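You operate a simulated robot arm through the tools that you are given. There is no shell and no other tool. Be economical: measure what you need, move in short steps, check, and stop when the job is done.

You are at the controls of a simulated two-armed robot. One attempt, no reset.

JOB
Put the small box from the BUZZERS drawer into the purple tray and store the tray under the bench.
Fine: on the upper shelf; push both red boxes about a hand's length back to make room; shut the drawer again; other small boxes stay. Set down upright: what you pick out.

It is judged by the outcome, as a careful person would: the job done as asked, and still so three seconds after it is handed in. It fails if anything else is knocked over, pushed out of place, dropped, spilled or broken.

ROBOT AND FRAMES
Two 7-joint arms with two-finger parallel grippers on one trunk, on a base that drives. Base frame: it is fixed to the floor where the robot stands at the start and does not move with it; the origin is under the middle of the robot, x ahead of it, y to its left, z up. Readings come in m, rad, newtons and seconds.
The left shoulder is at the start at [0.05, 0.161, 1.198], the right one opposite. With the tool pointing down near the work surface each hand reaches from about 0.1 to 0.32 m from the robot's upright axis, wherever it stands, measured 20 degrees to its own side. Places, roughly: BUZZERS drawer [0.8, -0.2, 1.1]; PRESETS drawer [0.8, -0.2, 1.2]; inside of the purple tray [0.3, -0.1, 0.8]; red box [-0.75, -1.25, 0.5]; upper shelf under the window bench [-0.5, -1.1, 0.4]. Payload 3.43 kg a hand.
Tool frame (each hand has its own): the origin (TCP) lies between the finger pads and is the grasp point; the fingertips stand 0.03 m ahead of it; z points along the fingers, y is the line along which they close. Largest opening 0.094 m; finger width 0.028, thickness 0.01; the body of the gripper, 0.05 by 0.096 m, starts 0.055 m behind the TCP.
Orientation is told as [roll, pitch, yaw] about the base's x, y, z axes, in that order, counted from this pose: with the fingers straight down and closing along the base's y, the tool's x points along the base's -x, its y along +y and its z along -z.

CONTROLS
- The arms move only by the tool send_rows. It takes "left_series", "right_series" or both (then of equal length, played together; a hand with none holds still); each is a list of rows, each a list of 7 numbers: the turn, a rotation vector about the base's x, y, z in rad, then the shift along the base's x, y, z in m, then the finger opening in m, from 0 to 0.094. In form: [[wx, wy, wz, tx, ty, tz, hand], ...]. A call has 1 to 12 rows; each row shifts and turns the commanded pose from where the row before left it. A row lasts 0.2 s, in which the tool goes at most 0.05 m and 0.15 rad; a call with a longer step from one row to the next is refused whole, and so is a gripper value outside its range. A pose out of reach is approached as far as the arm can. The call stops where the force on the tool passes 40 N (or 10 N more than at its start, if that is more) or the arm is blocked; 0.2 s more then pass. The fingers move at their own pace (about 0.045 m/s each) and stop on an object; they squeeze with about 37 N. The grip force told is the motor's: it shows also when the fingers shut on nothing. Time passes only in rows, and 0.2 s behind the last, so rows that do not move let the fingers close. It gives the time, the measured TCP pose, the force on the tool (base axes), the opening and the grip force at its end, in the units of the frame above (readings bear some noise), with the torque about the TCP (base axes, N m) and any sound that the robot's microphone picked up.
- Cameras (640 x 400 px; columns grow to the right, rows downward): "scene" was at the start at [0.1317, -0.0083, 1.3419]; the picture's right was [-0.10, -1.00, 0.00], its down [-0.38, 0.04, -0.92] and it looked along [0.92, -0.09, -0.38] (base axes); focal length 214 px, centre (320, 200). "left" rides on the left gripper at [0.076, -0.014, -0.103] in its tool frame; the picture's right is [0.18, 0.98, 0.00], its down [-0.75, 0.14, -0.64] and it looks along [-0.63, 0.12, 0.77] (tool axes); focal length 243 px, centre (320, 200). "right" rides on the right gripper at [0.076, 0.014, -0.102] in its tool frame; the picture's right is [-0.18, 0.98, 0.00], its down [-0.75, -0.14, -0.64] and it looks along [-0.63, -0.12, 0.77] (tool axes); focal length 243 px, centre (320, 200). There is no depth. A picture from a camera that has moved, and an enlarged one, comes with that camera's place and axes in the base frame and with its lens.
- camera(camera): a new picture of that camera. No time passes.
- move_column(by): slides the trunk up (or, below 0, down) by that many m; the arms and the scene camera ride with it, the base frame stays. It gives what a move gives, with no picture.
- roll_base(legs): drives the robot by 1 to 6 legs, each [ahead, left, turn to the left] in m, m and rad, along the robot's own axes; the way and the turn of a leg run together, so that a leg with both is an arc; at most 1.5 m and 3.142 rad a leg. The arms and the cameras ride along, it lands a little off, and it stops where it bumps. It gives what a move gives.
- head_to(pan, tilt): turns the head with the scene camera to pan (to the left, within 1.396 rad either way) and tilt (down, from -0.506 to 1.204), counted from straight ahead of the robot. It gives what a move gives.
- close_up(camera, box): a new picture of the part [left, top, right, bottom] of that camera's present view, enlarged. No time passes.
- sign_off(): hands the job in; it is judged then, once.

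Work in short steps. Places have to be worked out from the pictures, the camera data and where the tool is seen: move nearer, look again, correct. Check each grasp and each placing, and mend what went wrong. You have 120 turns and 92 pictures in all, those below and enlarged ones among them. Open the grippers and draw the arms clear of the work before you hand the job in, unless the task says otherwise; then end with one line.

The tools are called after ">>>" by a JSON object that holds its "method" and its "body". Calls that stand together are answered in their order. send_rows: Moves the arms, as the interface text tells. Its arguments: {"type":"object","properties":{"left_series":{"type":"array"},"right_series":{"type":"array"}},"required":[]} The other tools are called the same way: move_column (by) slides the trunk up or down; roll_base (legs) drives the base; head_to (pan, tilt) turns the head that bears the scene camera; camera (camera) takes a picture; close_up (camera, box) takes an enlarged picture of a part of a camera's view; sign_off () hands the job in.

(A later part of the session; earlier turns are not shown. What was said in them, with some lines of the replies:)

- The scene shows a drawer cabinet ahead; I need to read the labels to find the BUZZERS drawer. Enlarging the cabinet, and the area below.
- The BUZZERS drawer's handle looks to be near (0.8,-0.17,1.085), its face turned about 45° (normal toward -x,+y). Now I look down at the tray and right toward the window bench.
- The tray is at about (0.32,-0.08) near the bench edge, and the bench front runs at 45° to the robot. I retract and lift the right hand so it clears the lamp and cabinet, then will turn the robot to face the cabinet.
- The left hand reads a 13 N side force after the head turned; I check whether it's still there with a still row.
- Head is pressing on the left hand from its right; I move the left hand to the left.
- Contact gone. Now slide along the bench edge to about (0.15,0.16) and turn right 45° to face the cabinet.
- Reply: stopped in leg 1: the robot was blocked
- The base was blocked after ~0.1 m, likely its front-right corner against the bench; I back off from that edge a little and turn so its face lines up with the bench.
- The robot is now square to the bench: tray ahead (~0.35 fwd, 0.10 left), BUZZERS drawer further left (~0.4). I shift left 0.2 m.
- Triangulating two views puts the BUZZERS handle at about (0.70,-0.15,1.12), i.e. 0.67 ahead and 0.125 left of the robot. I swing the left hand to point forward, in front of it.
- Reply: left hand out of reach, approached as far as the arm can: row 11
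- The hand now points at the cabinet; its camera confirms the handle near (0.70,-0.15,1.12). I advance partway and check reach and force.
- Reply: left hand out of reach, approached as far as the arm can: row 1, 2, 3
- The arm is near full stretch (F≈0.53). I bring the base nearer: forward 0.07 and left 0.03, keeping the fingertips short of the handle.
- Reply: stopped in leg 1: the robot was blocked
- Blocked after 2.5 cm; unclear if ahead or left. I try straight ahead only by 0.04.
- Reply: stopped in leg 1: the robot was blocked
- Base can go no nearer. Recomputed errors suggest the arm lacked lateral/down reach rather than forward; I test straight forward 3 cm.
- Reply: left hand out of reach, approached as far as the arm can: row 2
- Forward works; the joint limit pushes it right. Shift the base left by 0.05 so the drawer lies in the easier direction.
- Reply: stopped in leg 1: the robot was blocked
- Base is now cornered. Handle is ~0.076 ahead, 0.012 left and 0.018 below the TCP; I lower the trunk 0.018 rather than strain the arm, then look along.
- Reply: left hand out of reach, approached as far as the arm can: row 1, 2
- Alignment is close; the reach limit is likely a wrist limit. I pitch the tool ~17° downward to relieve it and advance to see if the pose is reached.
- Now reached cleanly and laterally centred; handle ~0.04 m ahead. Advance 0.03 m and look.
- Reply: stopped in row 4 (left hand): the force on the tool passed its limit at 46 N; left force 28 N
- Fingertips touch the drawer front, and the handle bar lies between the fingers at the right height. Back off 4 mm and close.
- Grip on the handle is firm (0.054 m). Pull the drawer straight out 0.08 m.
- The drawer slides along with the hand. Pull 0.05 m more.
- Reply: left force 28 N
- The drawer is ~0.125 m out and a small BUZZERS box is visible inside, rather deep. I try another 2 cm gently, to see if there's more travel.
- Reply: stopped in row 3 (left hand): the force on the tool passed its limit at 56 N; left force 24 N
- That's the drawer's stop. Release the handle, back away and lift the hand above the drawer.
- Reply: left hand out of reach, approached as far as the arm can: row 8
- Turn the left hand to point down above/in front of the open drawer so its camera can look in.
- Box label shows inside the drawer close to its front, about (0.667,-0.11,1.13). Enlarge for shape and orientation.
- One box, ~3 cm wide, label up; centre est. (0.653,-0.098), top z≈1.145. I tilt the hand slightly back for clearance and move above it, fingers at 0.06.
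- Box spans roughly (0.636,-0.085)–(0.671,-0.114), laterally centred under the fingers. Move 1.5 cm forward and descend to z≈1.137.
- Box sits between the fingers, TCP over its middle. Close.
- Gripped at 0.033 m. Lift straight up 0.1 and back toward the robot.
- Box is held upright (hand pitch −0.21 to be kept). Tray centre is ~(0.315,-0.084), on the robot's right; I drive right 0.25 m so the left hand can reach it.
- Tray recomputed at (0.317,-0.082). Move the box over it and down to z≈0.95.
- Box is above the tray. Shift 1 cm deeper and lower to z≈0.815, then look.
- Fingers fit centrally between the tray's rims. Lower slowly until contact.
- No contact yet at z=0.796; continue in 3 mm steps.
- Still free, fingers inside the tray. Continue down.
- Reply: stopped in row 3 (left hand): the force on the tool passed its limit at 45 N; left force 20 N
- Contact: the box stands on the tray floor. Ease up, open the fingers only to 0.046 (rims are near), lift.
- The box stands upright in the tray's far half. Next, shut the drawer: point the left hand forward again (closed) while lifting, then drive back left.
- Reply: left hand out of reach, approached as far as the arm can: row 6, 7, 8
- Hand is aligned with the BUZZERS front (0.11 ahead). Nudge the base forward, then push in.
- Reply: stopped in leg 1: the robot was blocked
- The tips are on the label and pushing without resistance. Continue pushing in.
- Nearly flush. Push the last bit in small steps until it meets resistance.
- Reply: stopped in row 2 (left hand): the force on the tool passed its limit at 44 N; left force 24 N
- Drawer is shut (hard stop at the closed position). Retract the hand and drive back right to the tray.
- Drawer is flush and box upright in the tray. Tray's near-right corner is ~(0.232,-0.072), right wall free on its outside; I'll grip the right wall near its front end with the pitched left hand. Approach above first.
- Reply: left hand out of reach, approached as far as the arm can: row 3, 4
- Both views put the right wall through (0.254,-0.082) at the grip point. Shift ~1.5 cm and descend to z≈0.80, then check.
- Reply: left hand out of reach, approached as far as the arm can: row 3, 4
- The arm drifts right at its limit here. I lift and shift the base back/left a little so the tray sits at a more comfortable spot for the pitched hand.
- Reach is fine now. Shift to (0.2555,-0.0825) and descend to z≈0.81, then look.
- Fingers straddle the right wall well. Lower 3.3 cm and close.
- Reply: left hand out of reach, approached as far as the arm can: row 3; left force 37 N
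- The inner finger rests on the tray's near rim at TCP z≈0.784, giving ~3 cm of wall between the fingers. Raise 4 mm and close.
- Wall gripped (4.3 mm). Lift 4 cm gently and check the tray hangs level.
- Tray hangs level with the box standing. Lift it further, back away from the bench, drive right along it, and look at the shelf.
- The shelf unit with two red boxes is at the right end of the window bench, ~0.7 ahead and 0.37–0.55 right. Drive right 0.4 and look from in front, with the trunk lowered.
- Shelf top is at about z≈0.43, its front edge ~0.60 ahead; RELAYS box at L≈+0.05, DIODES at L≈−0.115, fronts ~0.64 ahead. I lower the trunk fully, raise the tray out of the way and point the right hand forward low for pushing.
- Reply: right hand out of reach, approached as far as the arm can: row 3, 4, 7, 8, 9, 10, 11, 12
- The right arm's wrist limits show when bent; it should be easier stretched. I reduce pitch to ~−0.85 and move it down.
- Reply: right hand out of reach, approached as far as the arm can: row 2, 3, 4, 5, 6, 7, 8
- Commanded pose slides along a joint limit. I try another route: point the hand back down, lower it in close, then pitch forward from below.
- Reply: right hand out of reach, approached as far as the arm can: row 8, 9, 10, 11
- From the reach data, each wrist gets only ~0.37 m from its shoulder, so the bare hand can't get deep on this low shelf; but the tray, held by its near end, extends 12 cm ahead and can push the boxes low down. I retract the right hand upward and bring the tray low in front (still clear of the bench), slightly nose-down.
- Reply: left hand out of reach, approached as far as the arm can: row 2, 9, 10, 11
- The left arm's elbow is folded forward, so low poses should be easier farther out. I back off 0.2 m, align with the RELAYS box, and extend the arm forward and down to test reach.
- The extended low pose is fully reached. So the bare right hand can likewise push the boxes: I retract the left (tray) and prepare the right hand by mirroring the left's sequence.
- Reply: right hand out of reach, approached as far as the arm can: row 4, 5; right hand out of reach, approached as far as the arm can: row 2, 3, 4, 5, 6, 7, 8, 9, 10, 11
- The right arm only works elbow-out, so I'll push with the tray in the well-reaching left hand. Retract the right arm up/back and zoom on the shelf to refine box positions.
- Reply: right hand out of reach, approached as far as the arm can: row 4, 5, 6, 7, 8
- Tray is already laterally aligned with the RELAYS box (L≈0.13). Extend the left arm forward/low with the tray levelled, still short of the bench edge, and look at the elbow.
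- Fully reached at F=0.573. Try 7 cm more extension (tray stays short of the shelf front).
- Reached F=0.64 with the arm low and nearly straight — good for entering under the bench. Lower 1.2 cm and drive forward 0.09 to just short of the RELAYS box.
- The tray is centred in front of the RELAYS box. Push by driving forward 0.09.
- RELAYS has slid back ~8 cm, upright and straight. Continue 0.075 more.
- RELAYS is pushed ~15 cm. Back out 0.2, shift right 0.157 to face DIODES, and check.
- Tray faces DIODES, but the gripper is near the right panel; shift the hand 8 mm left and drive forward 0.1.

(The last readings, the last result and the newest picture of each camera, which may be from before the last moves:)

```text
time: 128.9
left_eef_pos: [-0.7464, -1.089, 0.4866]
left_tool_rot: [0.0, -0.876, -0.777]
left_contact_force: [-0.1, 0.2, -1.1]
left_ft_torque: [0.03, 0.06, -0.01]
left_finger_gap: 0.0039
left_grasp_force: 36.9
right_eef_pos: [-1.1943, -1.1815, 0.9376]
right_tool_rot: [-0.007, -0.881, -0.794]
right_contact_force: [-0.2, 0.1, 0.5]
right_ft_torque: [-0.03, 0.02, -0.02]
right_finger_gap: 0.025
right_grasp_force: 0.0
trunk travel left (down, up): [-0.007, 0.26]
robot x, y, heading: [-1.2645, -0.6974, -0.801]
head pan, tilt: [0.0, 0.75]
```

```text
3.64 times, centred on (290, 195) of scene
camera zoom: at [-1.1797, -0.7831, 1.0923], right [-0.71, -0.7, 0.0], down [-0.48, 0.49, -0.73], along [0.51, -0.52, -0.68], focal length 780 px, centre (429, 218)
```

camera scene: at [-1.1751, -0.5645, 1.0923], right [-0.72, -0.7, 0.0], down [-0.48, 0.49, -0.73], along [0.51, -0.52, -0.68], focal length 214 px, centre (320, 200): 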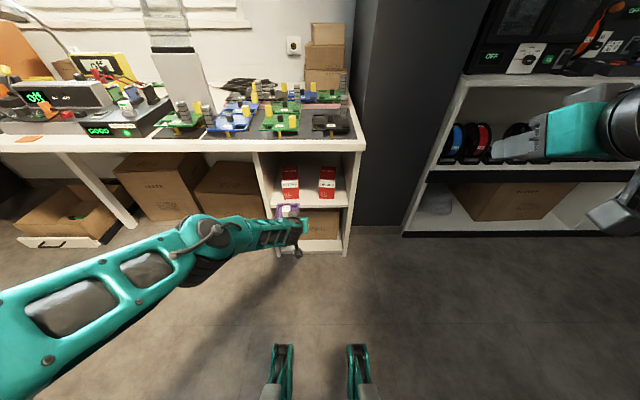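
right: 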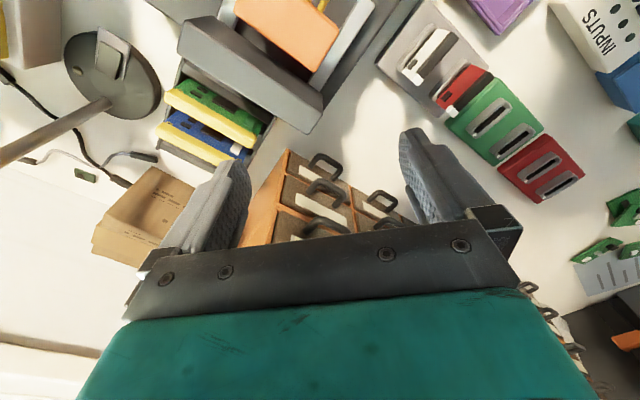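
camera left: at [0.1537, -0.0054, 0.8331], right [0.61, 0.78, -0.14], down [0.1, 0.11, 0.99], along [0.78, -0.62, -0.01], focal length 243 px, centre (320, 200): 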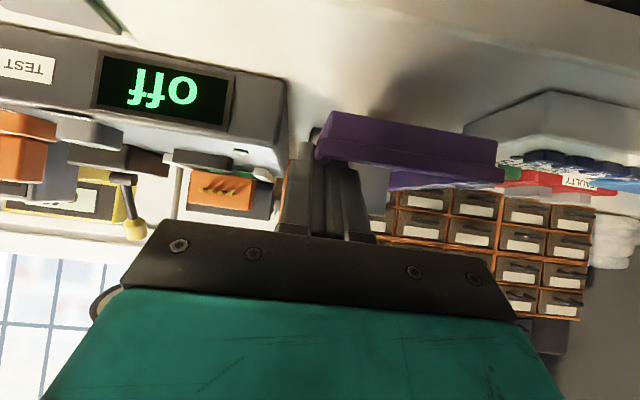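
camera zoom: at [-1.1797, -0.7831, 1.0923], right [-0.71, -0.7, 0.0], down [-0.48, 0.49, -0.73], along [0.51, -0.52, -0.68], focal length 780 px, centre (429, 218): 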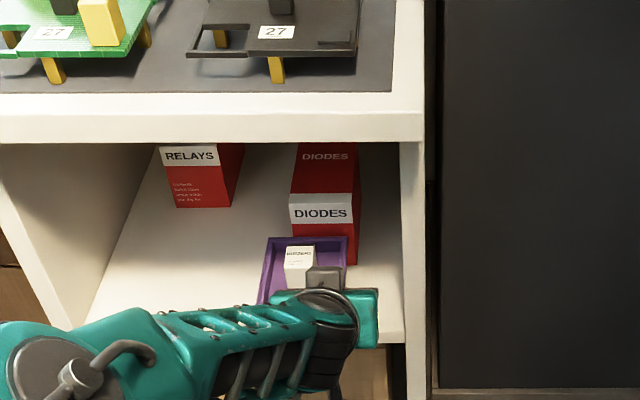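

Contact made, box straight, gripper clear of the panel. Push 0.1 more.

>>> {"method": "roll_base", "body": {"legs": [[0.1, 0, 0]]}}

>>> {"method": "close_up", "body": {"camera": "scene", "box": [210, 140, 370, 250]}}

```text
time: 130.1
left_eef_pos: [-0.6748, -1.1594, 0.4862]
left_tool_rot: [-0.001, -0.875, -0.779]
left_contact_force: [0.0, 0.0, -1.1]
left_ft_torque: [0.0, 0.05, 0.0]
left_finger_gap: 0.0038
left_grasp_force: 36.7
right_eef_pos: [-1.1261, -1.2533, 0.9373]
right_tool_rot: [-0.008, -0.88, -0.794]
right_contact_force: [-0.3, 0.9, 0.0]
right_ft_torque: [0.02, -0.05, 0.02]
right_finger_gap: 0.0247
right_grasp_force: 0.0
trunk travel left (down, up): [-0.007, 0.26]
robot x, y, heading: [-1.1976, -0.767, -0.795]
head pan, tilt: [0.0, 0.75]
```

```text
3.64 times, centred on (290, 195) of scene
camera zoom: at [-1.11, -0.8543, 1.0923], right [-0.71, -0.7, 0.0], down [-0.48, 0.49, -0.73], along [0.51, -0.52, -0.68], focal length 780 px, centre (429, 218)
```

zoom: 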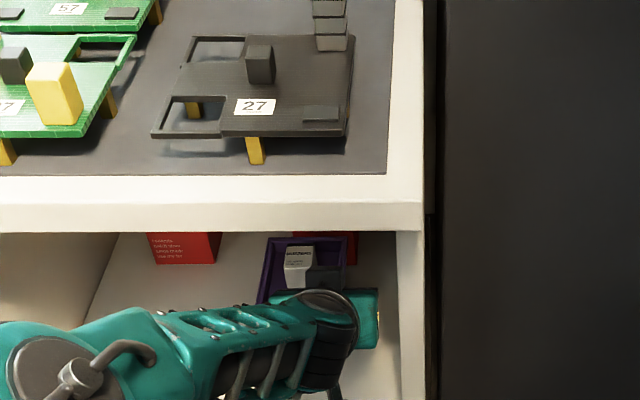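

Both boxes are pushed back equally. Back off 0.035 and shift left 0.05, leaving the tray over the freed shelf area, then lower.

>>> {"method": "roll_base", "body": {"legs": [[-0.035, 0.0, 0], [0, 0.05, 0]]}}

>>> {"method": "send_rows", "body": {"left_series": [[0, 0, 0, 0, 0, -0.004, 0], [0, 0, 0, 0, 0, -0.004, 0], [0, 0, 0, 0, 0, -0.004, 0], [0, 0, 0, 0, 0, -0.004, 0], [0, 0, 0, 0, 0, 0, 0]]}}

>>> {"method": "close_up", "body": {"camera": "scene", "box": [210, 140, 370, 250]}}

```text
time: 131.7
left_eef_pos: [-0.6652, -1.1005, 0.4854]
left_tool_rot: [0.0, -0.877, -0.778]
left_contact_force: [0.8, -0.3, -0.4]
left_ft_torque: [-0.04, 0.07, 0.01]
left_finger_gap: 0.0037
left_grasp_force: 36.9
right_eef_pos: [-1.1145, -1.1927, 0.9367]
right_tool_rot: [-0.006, -0.88, -0.794]
right_contact_force: [-0.3, -0.1, -1.0]
right_ft_torque: [-0.02, 0.04, 0.02]
right_finger_gap: 0.0251
right_grasp_force: 0.1
trunk travel left (down, up): [-0.007, 0.26]
robot x, y, heading: [-1.1857, -0.7078, -0.796]
head pan, tilt: [0.0, 0.75]
```

```text
time: 132.9
left_eef_pos: [-0.6672, -1.0961, 0.4766]
left_tool_rot: [-0.001, -0.877, -0.78]
left_contact_force: [0.7, -0.1, -0.3]
left_ft_torque: [-0.02, 0.06, 0.03]
left_finger_gap: 0.0038
left_grasp_force: 37.3
left hand out of reach, approached as far as the arm can: row 2, 4
right_eef_pos: [-1.1149, -1.1943, 0.9376]
right_tool_rot: [-0.007, -0.881, -0.793]
right_contact_force: [0.2, -0.1, 0.0]
right_ft_torque: [0.01, -0.01, -0.02]
right_finger_gap: 0.0251
right_grasp_force: 0.0
trunk travel left (down, up): [-0.007, 0.26]
robot x, y, heading: [-1.1853, -0.7108, -0.791]
head pan, tilt: [0.0, 0.75]
```

```text
3.64 times, centred on (290, 195) of scene
camera zoom: at [-1.099, -0.7946, 1.0923], right [-0.71, -0.7, 0.0], down [-0.48, 0.49, -0.73], along [0.51, -0.52, -0.68], focal length 780 px, centre (429, 218)
```

zoom: 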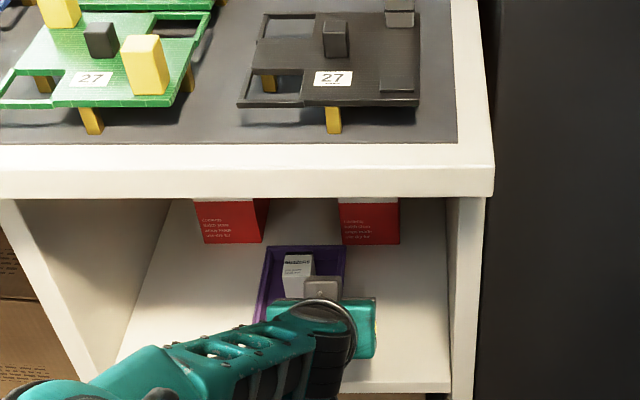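

The arm is at its stretch limit at z=0.477, tray still slightly above the shelf. Pull the arm in 4 cm, drive the base forward 4.5 cm, and lower the trunk's last bit.

>>> {"method": "send_rows", "body": {"left_series": [[0, 0, 0, -0.014, 0.0143, 0.001, 0], [0, 0, 0, -0.014, 0.0143, 0.001, 0], [0, 0, 0, 0, 0, 0, 0]]}}

>>> {"method": "roll_base", "body": {"legs": [[0.045, 0.0, 0]]}}

>>> {"method": "move_column", "body": {"by": -0.006}}

>>> {"method": "send_rows", "body": {"left_series": [[0, 0, 0, 0, 0, -0.003, 0], [0, 0, 0, 0, 0, -0.003, 0], [0, 0, 0, 0, 0, -0.003, 0], [0, 0, 0, 0, 0, -0.003, 0], [0, 0, 0, 0, 0, -0.003, 0], [0, 0, 0, 0, 0, 0, 0]]}}

```text
time: 133.7
left_eef_pos: [-0.6845, -1.0874, 0.4583]
left_tool_rot: [0.0, -0.876, -0.779]
left_contact_force: [0.6, 0.9, -0.9]
left_ft_torque: [0.0, 0.05, -0.03]
left_finger_gap: 0.004
left_grasp_force: 37.3
left hand out of reach, approached as far as the arm can: row 1, 2
right_eef_pos: [-1.1138, -1.193, 0.9382]
right_tool_rot: [-0.007, -0.879, -0.794]
right_contact_force: [0.0, -0.1, 0.1]
right_ft_torque: [-0.05, 0.0, 0.03]
right_finger_gap: 0.0252
right_grasp_force: 0.1
trunk travel left (down, up): [-0.007, 0.26]
robot x, y, heading: [-1.1828, -0.7088, -0.795]
head pan, tilt: [0.0, 0.75]
```

```text
time: 134.6
left_eef_pos: [-0.6524, -1.1189, 0.4603]
left_tool_rot: [0.0, -0.876, -0.777]
left_contact_force: [0.7, 0.1, -1.1]
left_ft_torque: [-0.02, 0.09, 0.0]
left_finger_gap: 0.0038
left_grasp_force: 36.7
right_eef_pos: [-1.0808, -1.225, 0.9375]
right_tool_rot: [-0.008, -0.879, -0.793]
right_contact_force: [0.1, 0.1, 0.4]
right_ft_torque: [-0.01, 0.0, -0.01]
right_finger_gap: 0.0248
right_grasp_force: 0.2
trunk travel left (down, up): [-0.007, 0.26]
robot x, y, heading: [-1.1489, -0.742, -0.786]
head pan, tilt: [0.0, 0.75]
```

```text
time: 135.1
left_eef_pos: [-0.6506, -1.1197, 0.4563]
left_tool_rot: [0.0, -0.877, -0.778]
left_contact_force: [-0.2, 0.4, 9.5]
left_ft_torque: [-0.01, 0.01, 0.01]
left_finger_gap: 0.0038
left_grasp_force: 37.0
right_eef_pos: [-1.0828, -1.2245, 0.9325]
right_tool_rot: [-0.007, -0.88, -0.793]
right_contact_force: [-0.4, 0.4, 0.8]
right_ft_torque: [-0.04, 0.04, -0.02]
right_finger_gap: 0.0251
right_grasp_force: 0.0
trunk travel left (down, up): [-0.001, 0.266]
robot x, y, heading: [-1.1547, -0.7407, -0.791]
head pan, tilt: [0.0, 0.75]
```

```text
time: 136.3
left_eef_pos: [-0.6485, -1.1185, 0.456]
left_tool_rot: [-0.002, -0.895, -0.778]
left_contact_force: [1.5, -2.8, 8.9]
left_ft_torque: [0.09, 0.09, 0.01]
left_finger_gap: 0.0038
left_grasp_force: 37.2
left hand out of reach, approached as far as the arm can: row 2, 4
right_eef_pos: [-1.0838, -1.2253, 0.932]
right_tool_rot: [-0.008, -0.88, -0.792]
right_contact_force: [-0.1, -0.2, 0.3]
right_ft_torque: [-0.01, 0.03, -0.04]
right_finger_gap: 0.0251
right_grasp_force: 0.0
trunk travel left (down, up): [-0.001, 0.266]
robot x, y, heading: [-1.1535, -0.7398, -0.797]
head pan, tilt: [0.0, 0.75]
stopped in row 5 (left hand): the force on the tool passed its limit at 41 N (the readings are from after the stop); the commanded pose is now the measured one
```

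Contact: the tray rests on the shelf at TCP z=0.456. Check the picture before releasing.

>>> {"method": "close_up", "body": {"camera": "scene", "box": [220, 170, 380, 280]}}

>>> {"method": "camera", "body": {"camera": "left"}}

```text
3.64 times, centred on (300, 225) of scene
camera zoom: at [-1.0681, -0.8264, 1.0859], right [-0.71, -0.7, 0.0], down [-0.48, 0.49, -0.73], along [0.51, -0.52, -0.68], focal length 780 px, centre (393, 109)
```

zoom: 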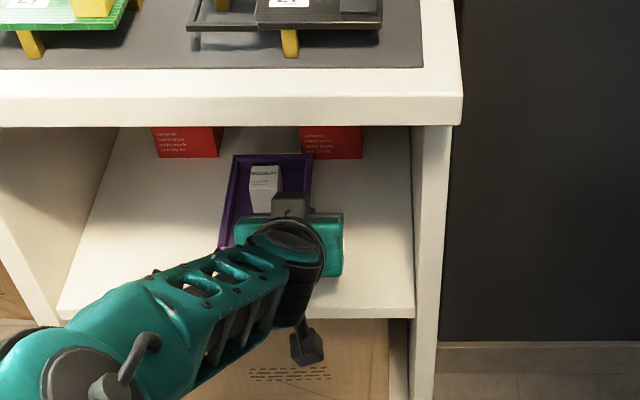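

```text
11 pictures are left
camera left: at [-0.7493, -1.0406, 0.4625], right [0.61, 0.78, -0.14], down [0.08, 0.12, 0.99], along [0.79, -0.61, 0.01], focal length 243 px, centre (320, 200)
```

left: 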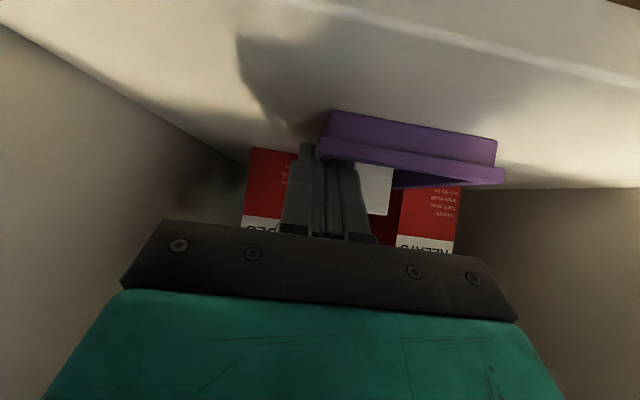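

Tray sits level on the shelf in front of both boxes. Open the fingers and withdraw along the finger axis.

>>> {"method": "send_rows", "body": {"left_series": [[0, 0, 0, 0, 0, 0, 0.008], [0, 0, 0, 0, 0, 0, 0.016], [0, 0, 0, 0, 0, 0, 0.022], [0, 0, 0, 0, 0, 0, 0.022], [0, 0, 0, -0.0055, 0.0055, 0.0066, 0.022], [0, 0, 0, -0.0085, 0.0087, 0.01, 0.022], [0, 0, 0, -0.011, 0.0113, 0.013, 0.022], [0, 0, 0, -0.011, 0.0113, 0.013, 0.022], [0, 0, 0, 0, 0, 0, 0.022]]}}

>>> {"method": "camera", "body": {"camera": "left"}}

```text
time: 138.3
left_eef_pos: [-0.6835, -1.0875, 0.4906]
left_tool_rot: [0.0, -0.887, -0.778]
left_contact_force: [-0.3, 0.1, -0.8]
left_ft_torque: [-0.03, 0.02, -0.05]
left_finger_gap: 0.022
left_grasp_force: 0.0
left hand out of reach, approached as far as the arm can: row 5, 6
right_eef_pos: [-1.0826, -1.2256, 0.9311]
right_tool_rot: [-0.005, -0.88, -0.795]
right_contact_force: [-0.6, -0.6, -0.8]
right_ft_torque: [0.01, 0.0, -0.01]
right_finger_gap: 0.0249
right_grasp_force: 0.0
trunk travel left (down, up): [-0.001, 0.266]
robot x, y, heading: [-1.1546, -0.7383, -0.793]
head pan, tilt: [0.0, 0.75]
```

```text
10 pictures are left
camera left: at [-0.7841, -1.0087, 0.4972], right [0.61, 0.78, -0.14], down [0.08, 0.12, 0.99], along [0.79, -0.61, 0.01], focal length 243 px, centre (320, 200)
```

left: 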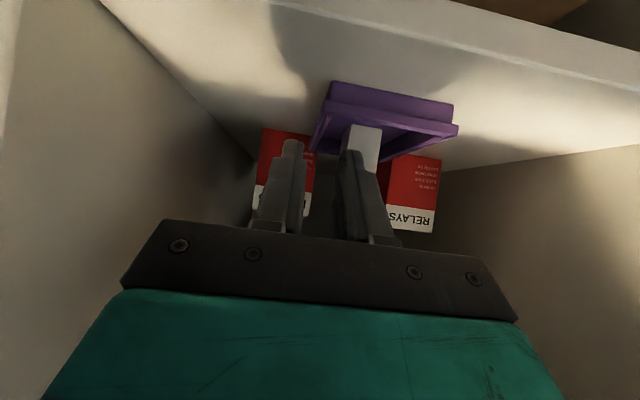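

Released; tray and box stay put. Lift 1.5 cm more and drive straight back, then look.

>>> {"method": "send_rows", "body": {"left_series": [[0, 0, 0, -0.005, 0.005, 0.012, 0.022], [0, 0, 0, -0.007, 0.007, 0.008, 0.022], [0, 0, 0, 0, 0, 0, 0.022]]}}

>>> {"method": "roll_base", "body": {"legs": [[-0.3, 0, 0]]}}

>>> {"method": "close_up", "body": {"camera": "scene", "box": [220, 120, 380, 220]}}

```text
time: 139.1
left_eef_pos: [-0.6954, -1.0754, 0.5095]
left_tool_rot: [0.002, -0.884, -0.779]
left_contact_force: [-1.0, -0.3, 0.0]
left_ft_torque: [-0.02, 0.0, 0.02]
left_finger_gap: 0.022
left_grasp_force: 0.1
right_eef_pos: [-1.0831, -1.2259, 0.9326]
right_tool_rot: [-0.008, -0.879, -0.793]
right_contact_force: [0.2, 0.4, 0.1]
right_ft_torque: [-0.01, -0.02, 0.03]
right_finger_gap: 0.025
right_grasp_force: 0.2
trunk travel left (down, up): [-0.001, 0.266]
robot x, y, heading: [-1.1484, -0.7382, -0.8]
head pan, tilt: [0.0, 0.75]
```

```text
time: 141.1
left_eef_pos: [-0.9069, -0.8597, 0.5085]
left_tool_rot: [0.001, -0.884, -0.776]
left_contact_force: [-0.3, 0.6, 0.3]
left_ft_torque: [0.01, 0.03, 0.02]
left_finger_gap: 0.0222
left_grasp_force: 0.1
right_eef_pos: [-1.2939, -1.0101, 0.9318]
right_tool_rot: [-0.007, -0.88, -0.792]
right_contact_force: [-0.5, 0.0, -0.8]
right_ft_torque: [0.03, -0.01, -0.02]
right_finger_gap: 0.0251
right_grasp_force: 0.0
trunk travel left (down, up): [-0.001, 0.266]
robot x, y, heading: [-1.3613, -0.5253, -0.788]
head pan, tilt: [0.0, 0.75]
```

```text
4.00 times, centred on (300, 170) of scene
camera zoom: at [-1.2787, -0.6116, 1.0863], right [-0.71, -0.7, 0.0], down [-0.48, 0.49, -0.73], along [0.51, -0.52, -0.68], focal length 858 px, centre (400, 320)
```

zoom: 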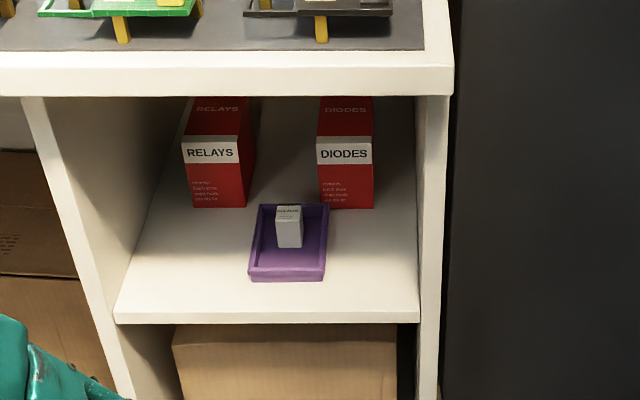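

The tray stands fully on the upper shelf with the box upright, both red boxes upright behind it, drawer shut. Open both grippers wide, arms already clear.

>>> {"method": "send_rows", "body": {"left_series": [[0, 0, 0, 0, 0, 0, 0.06], [0, 0, 0, 0, 0, 0, 0.09], [0, 0, 0, 0, 0, 0, 0.09], [0, 0, 0, 0, 0, 0, 0.09]], "right_series": [[0, 0, 0, 0, 0, 0, 0.06], [0, 0, 0, 0, 0, 0, 0.09], [0, 0, 0, 0, 0, 0, 0.09], [0, 0, 0, 0, 0, 0, 0.09]]}}

```text
time: 142.1
left_eef_pos: [-0.9071, -0.8592, 0.5103]
left_tool_rot: [0.002, -0.886, -0.776]
left_contact_force: [0.9, 0.0, 0.4]
left_ft_torque: [0.0, -0.02, 0.03]
left_finger_gap: 0.0901
left_grasp_force: 0.0
right_eef_pos: [-1.2935, -1.0102, 0.931]
right_tool_rot: [-0.008, -0.88, -0.792]
right_contact_force: [-0.7, -0.3, -0.7]
right_ft_torque: [-0.02, -0.01, -0.02]
right_finger_gap: 0.0896
right_grasp_force: 0.1
trunk travel left (down, up): [-0.001, 0.266]
robot x, y, heading: [-1.3616, -0.5277, -0.793]
head pan, tilt: [0.0, 0.75]
```

Everything is in place and both hands are open and clear; handing in.

>>> {"method": "sign_off", "body": {}}

```text
The job is handed in.
```

The BUZZERS box stands upright in the purple tray on the upper shelf under the window bench, the RELAYS and DIODES boxes are upright about 15 cm further back, and the BUZZERS drawer is shut.
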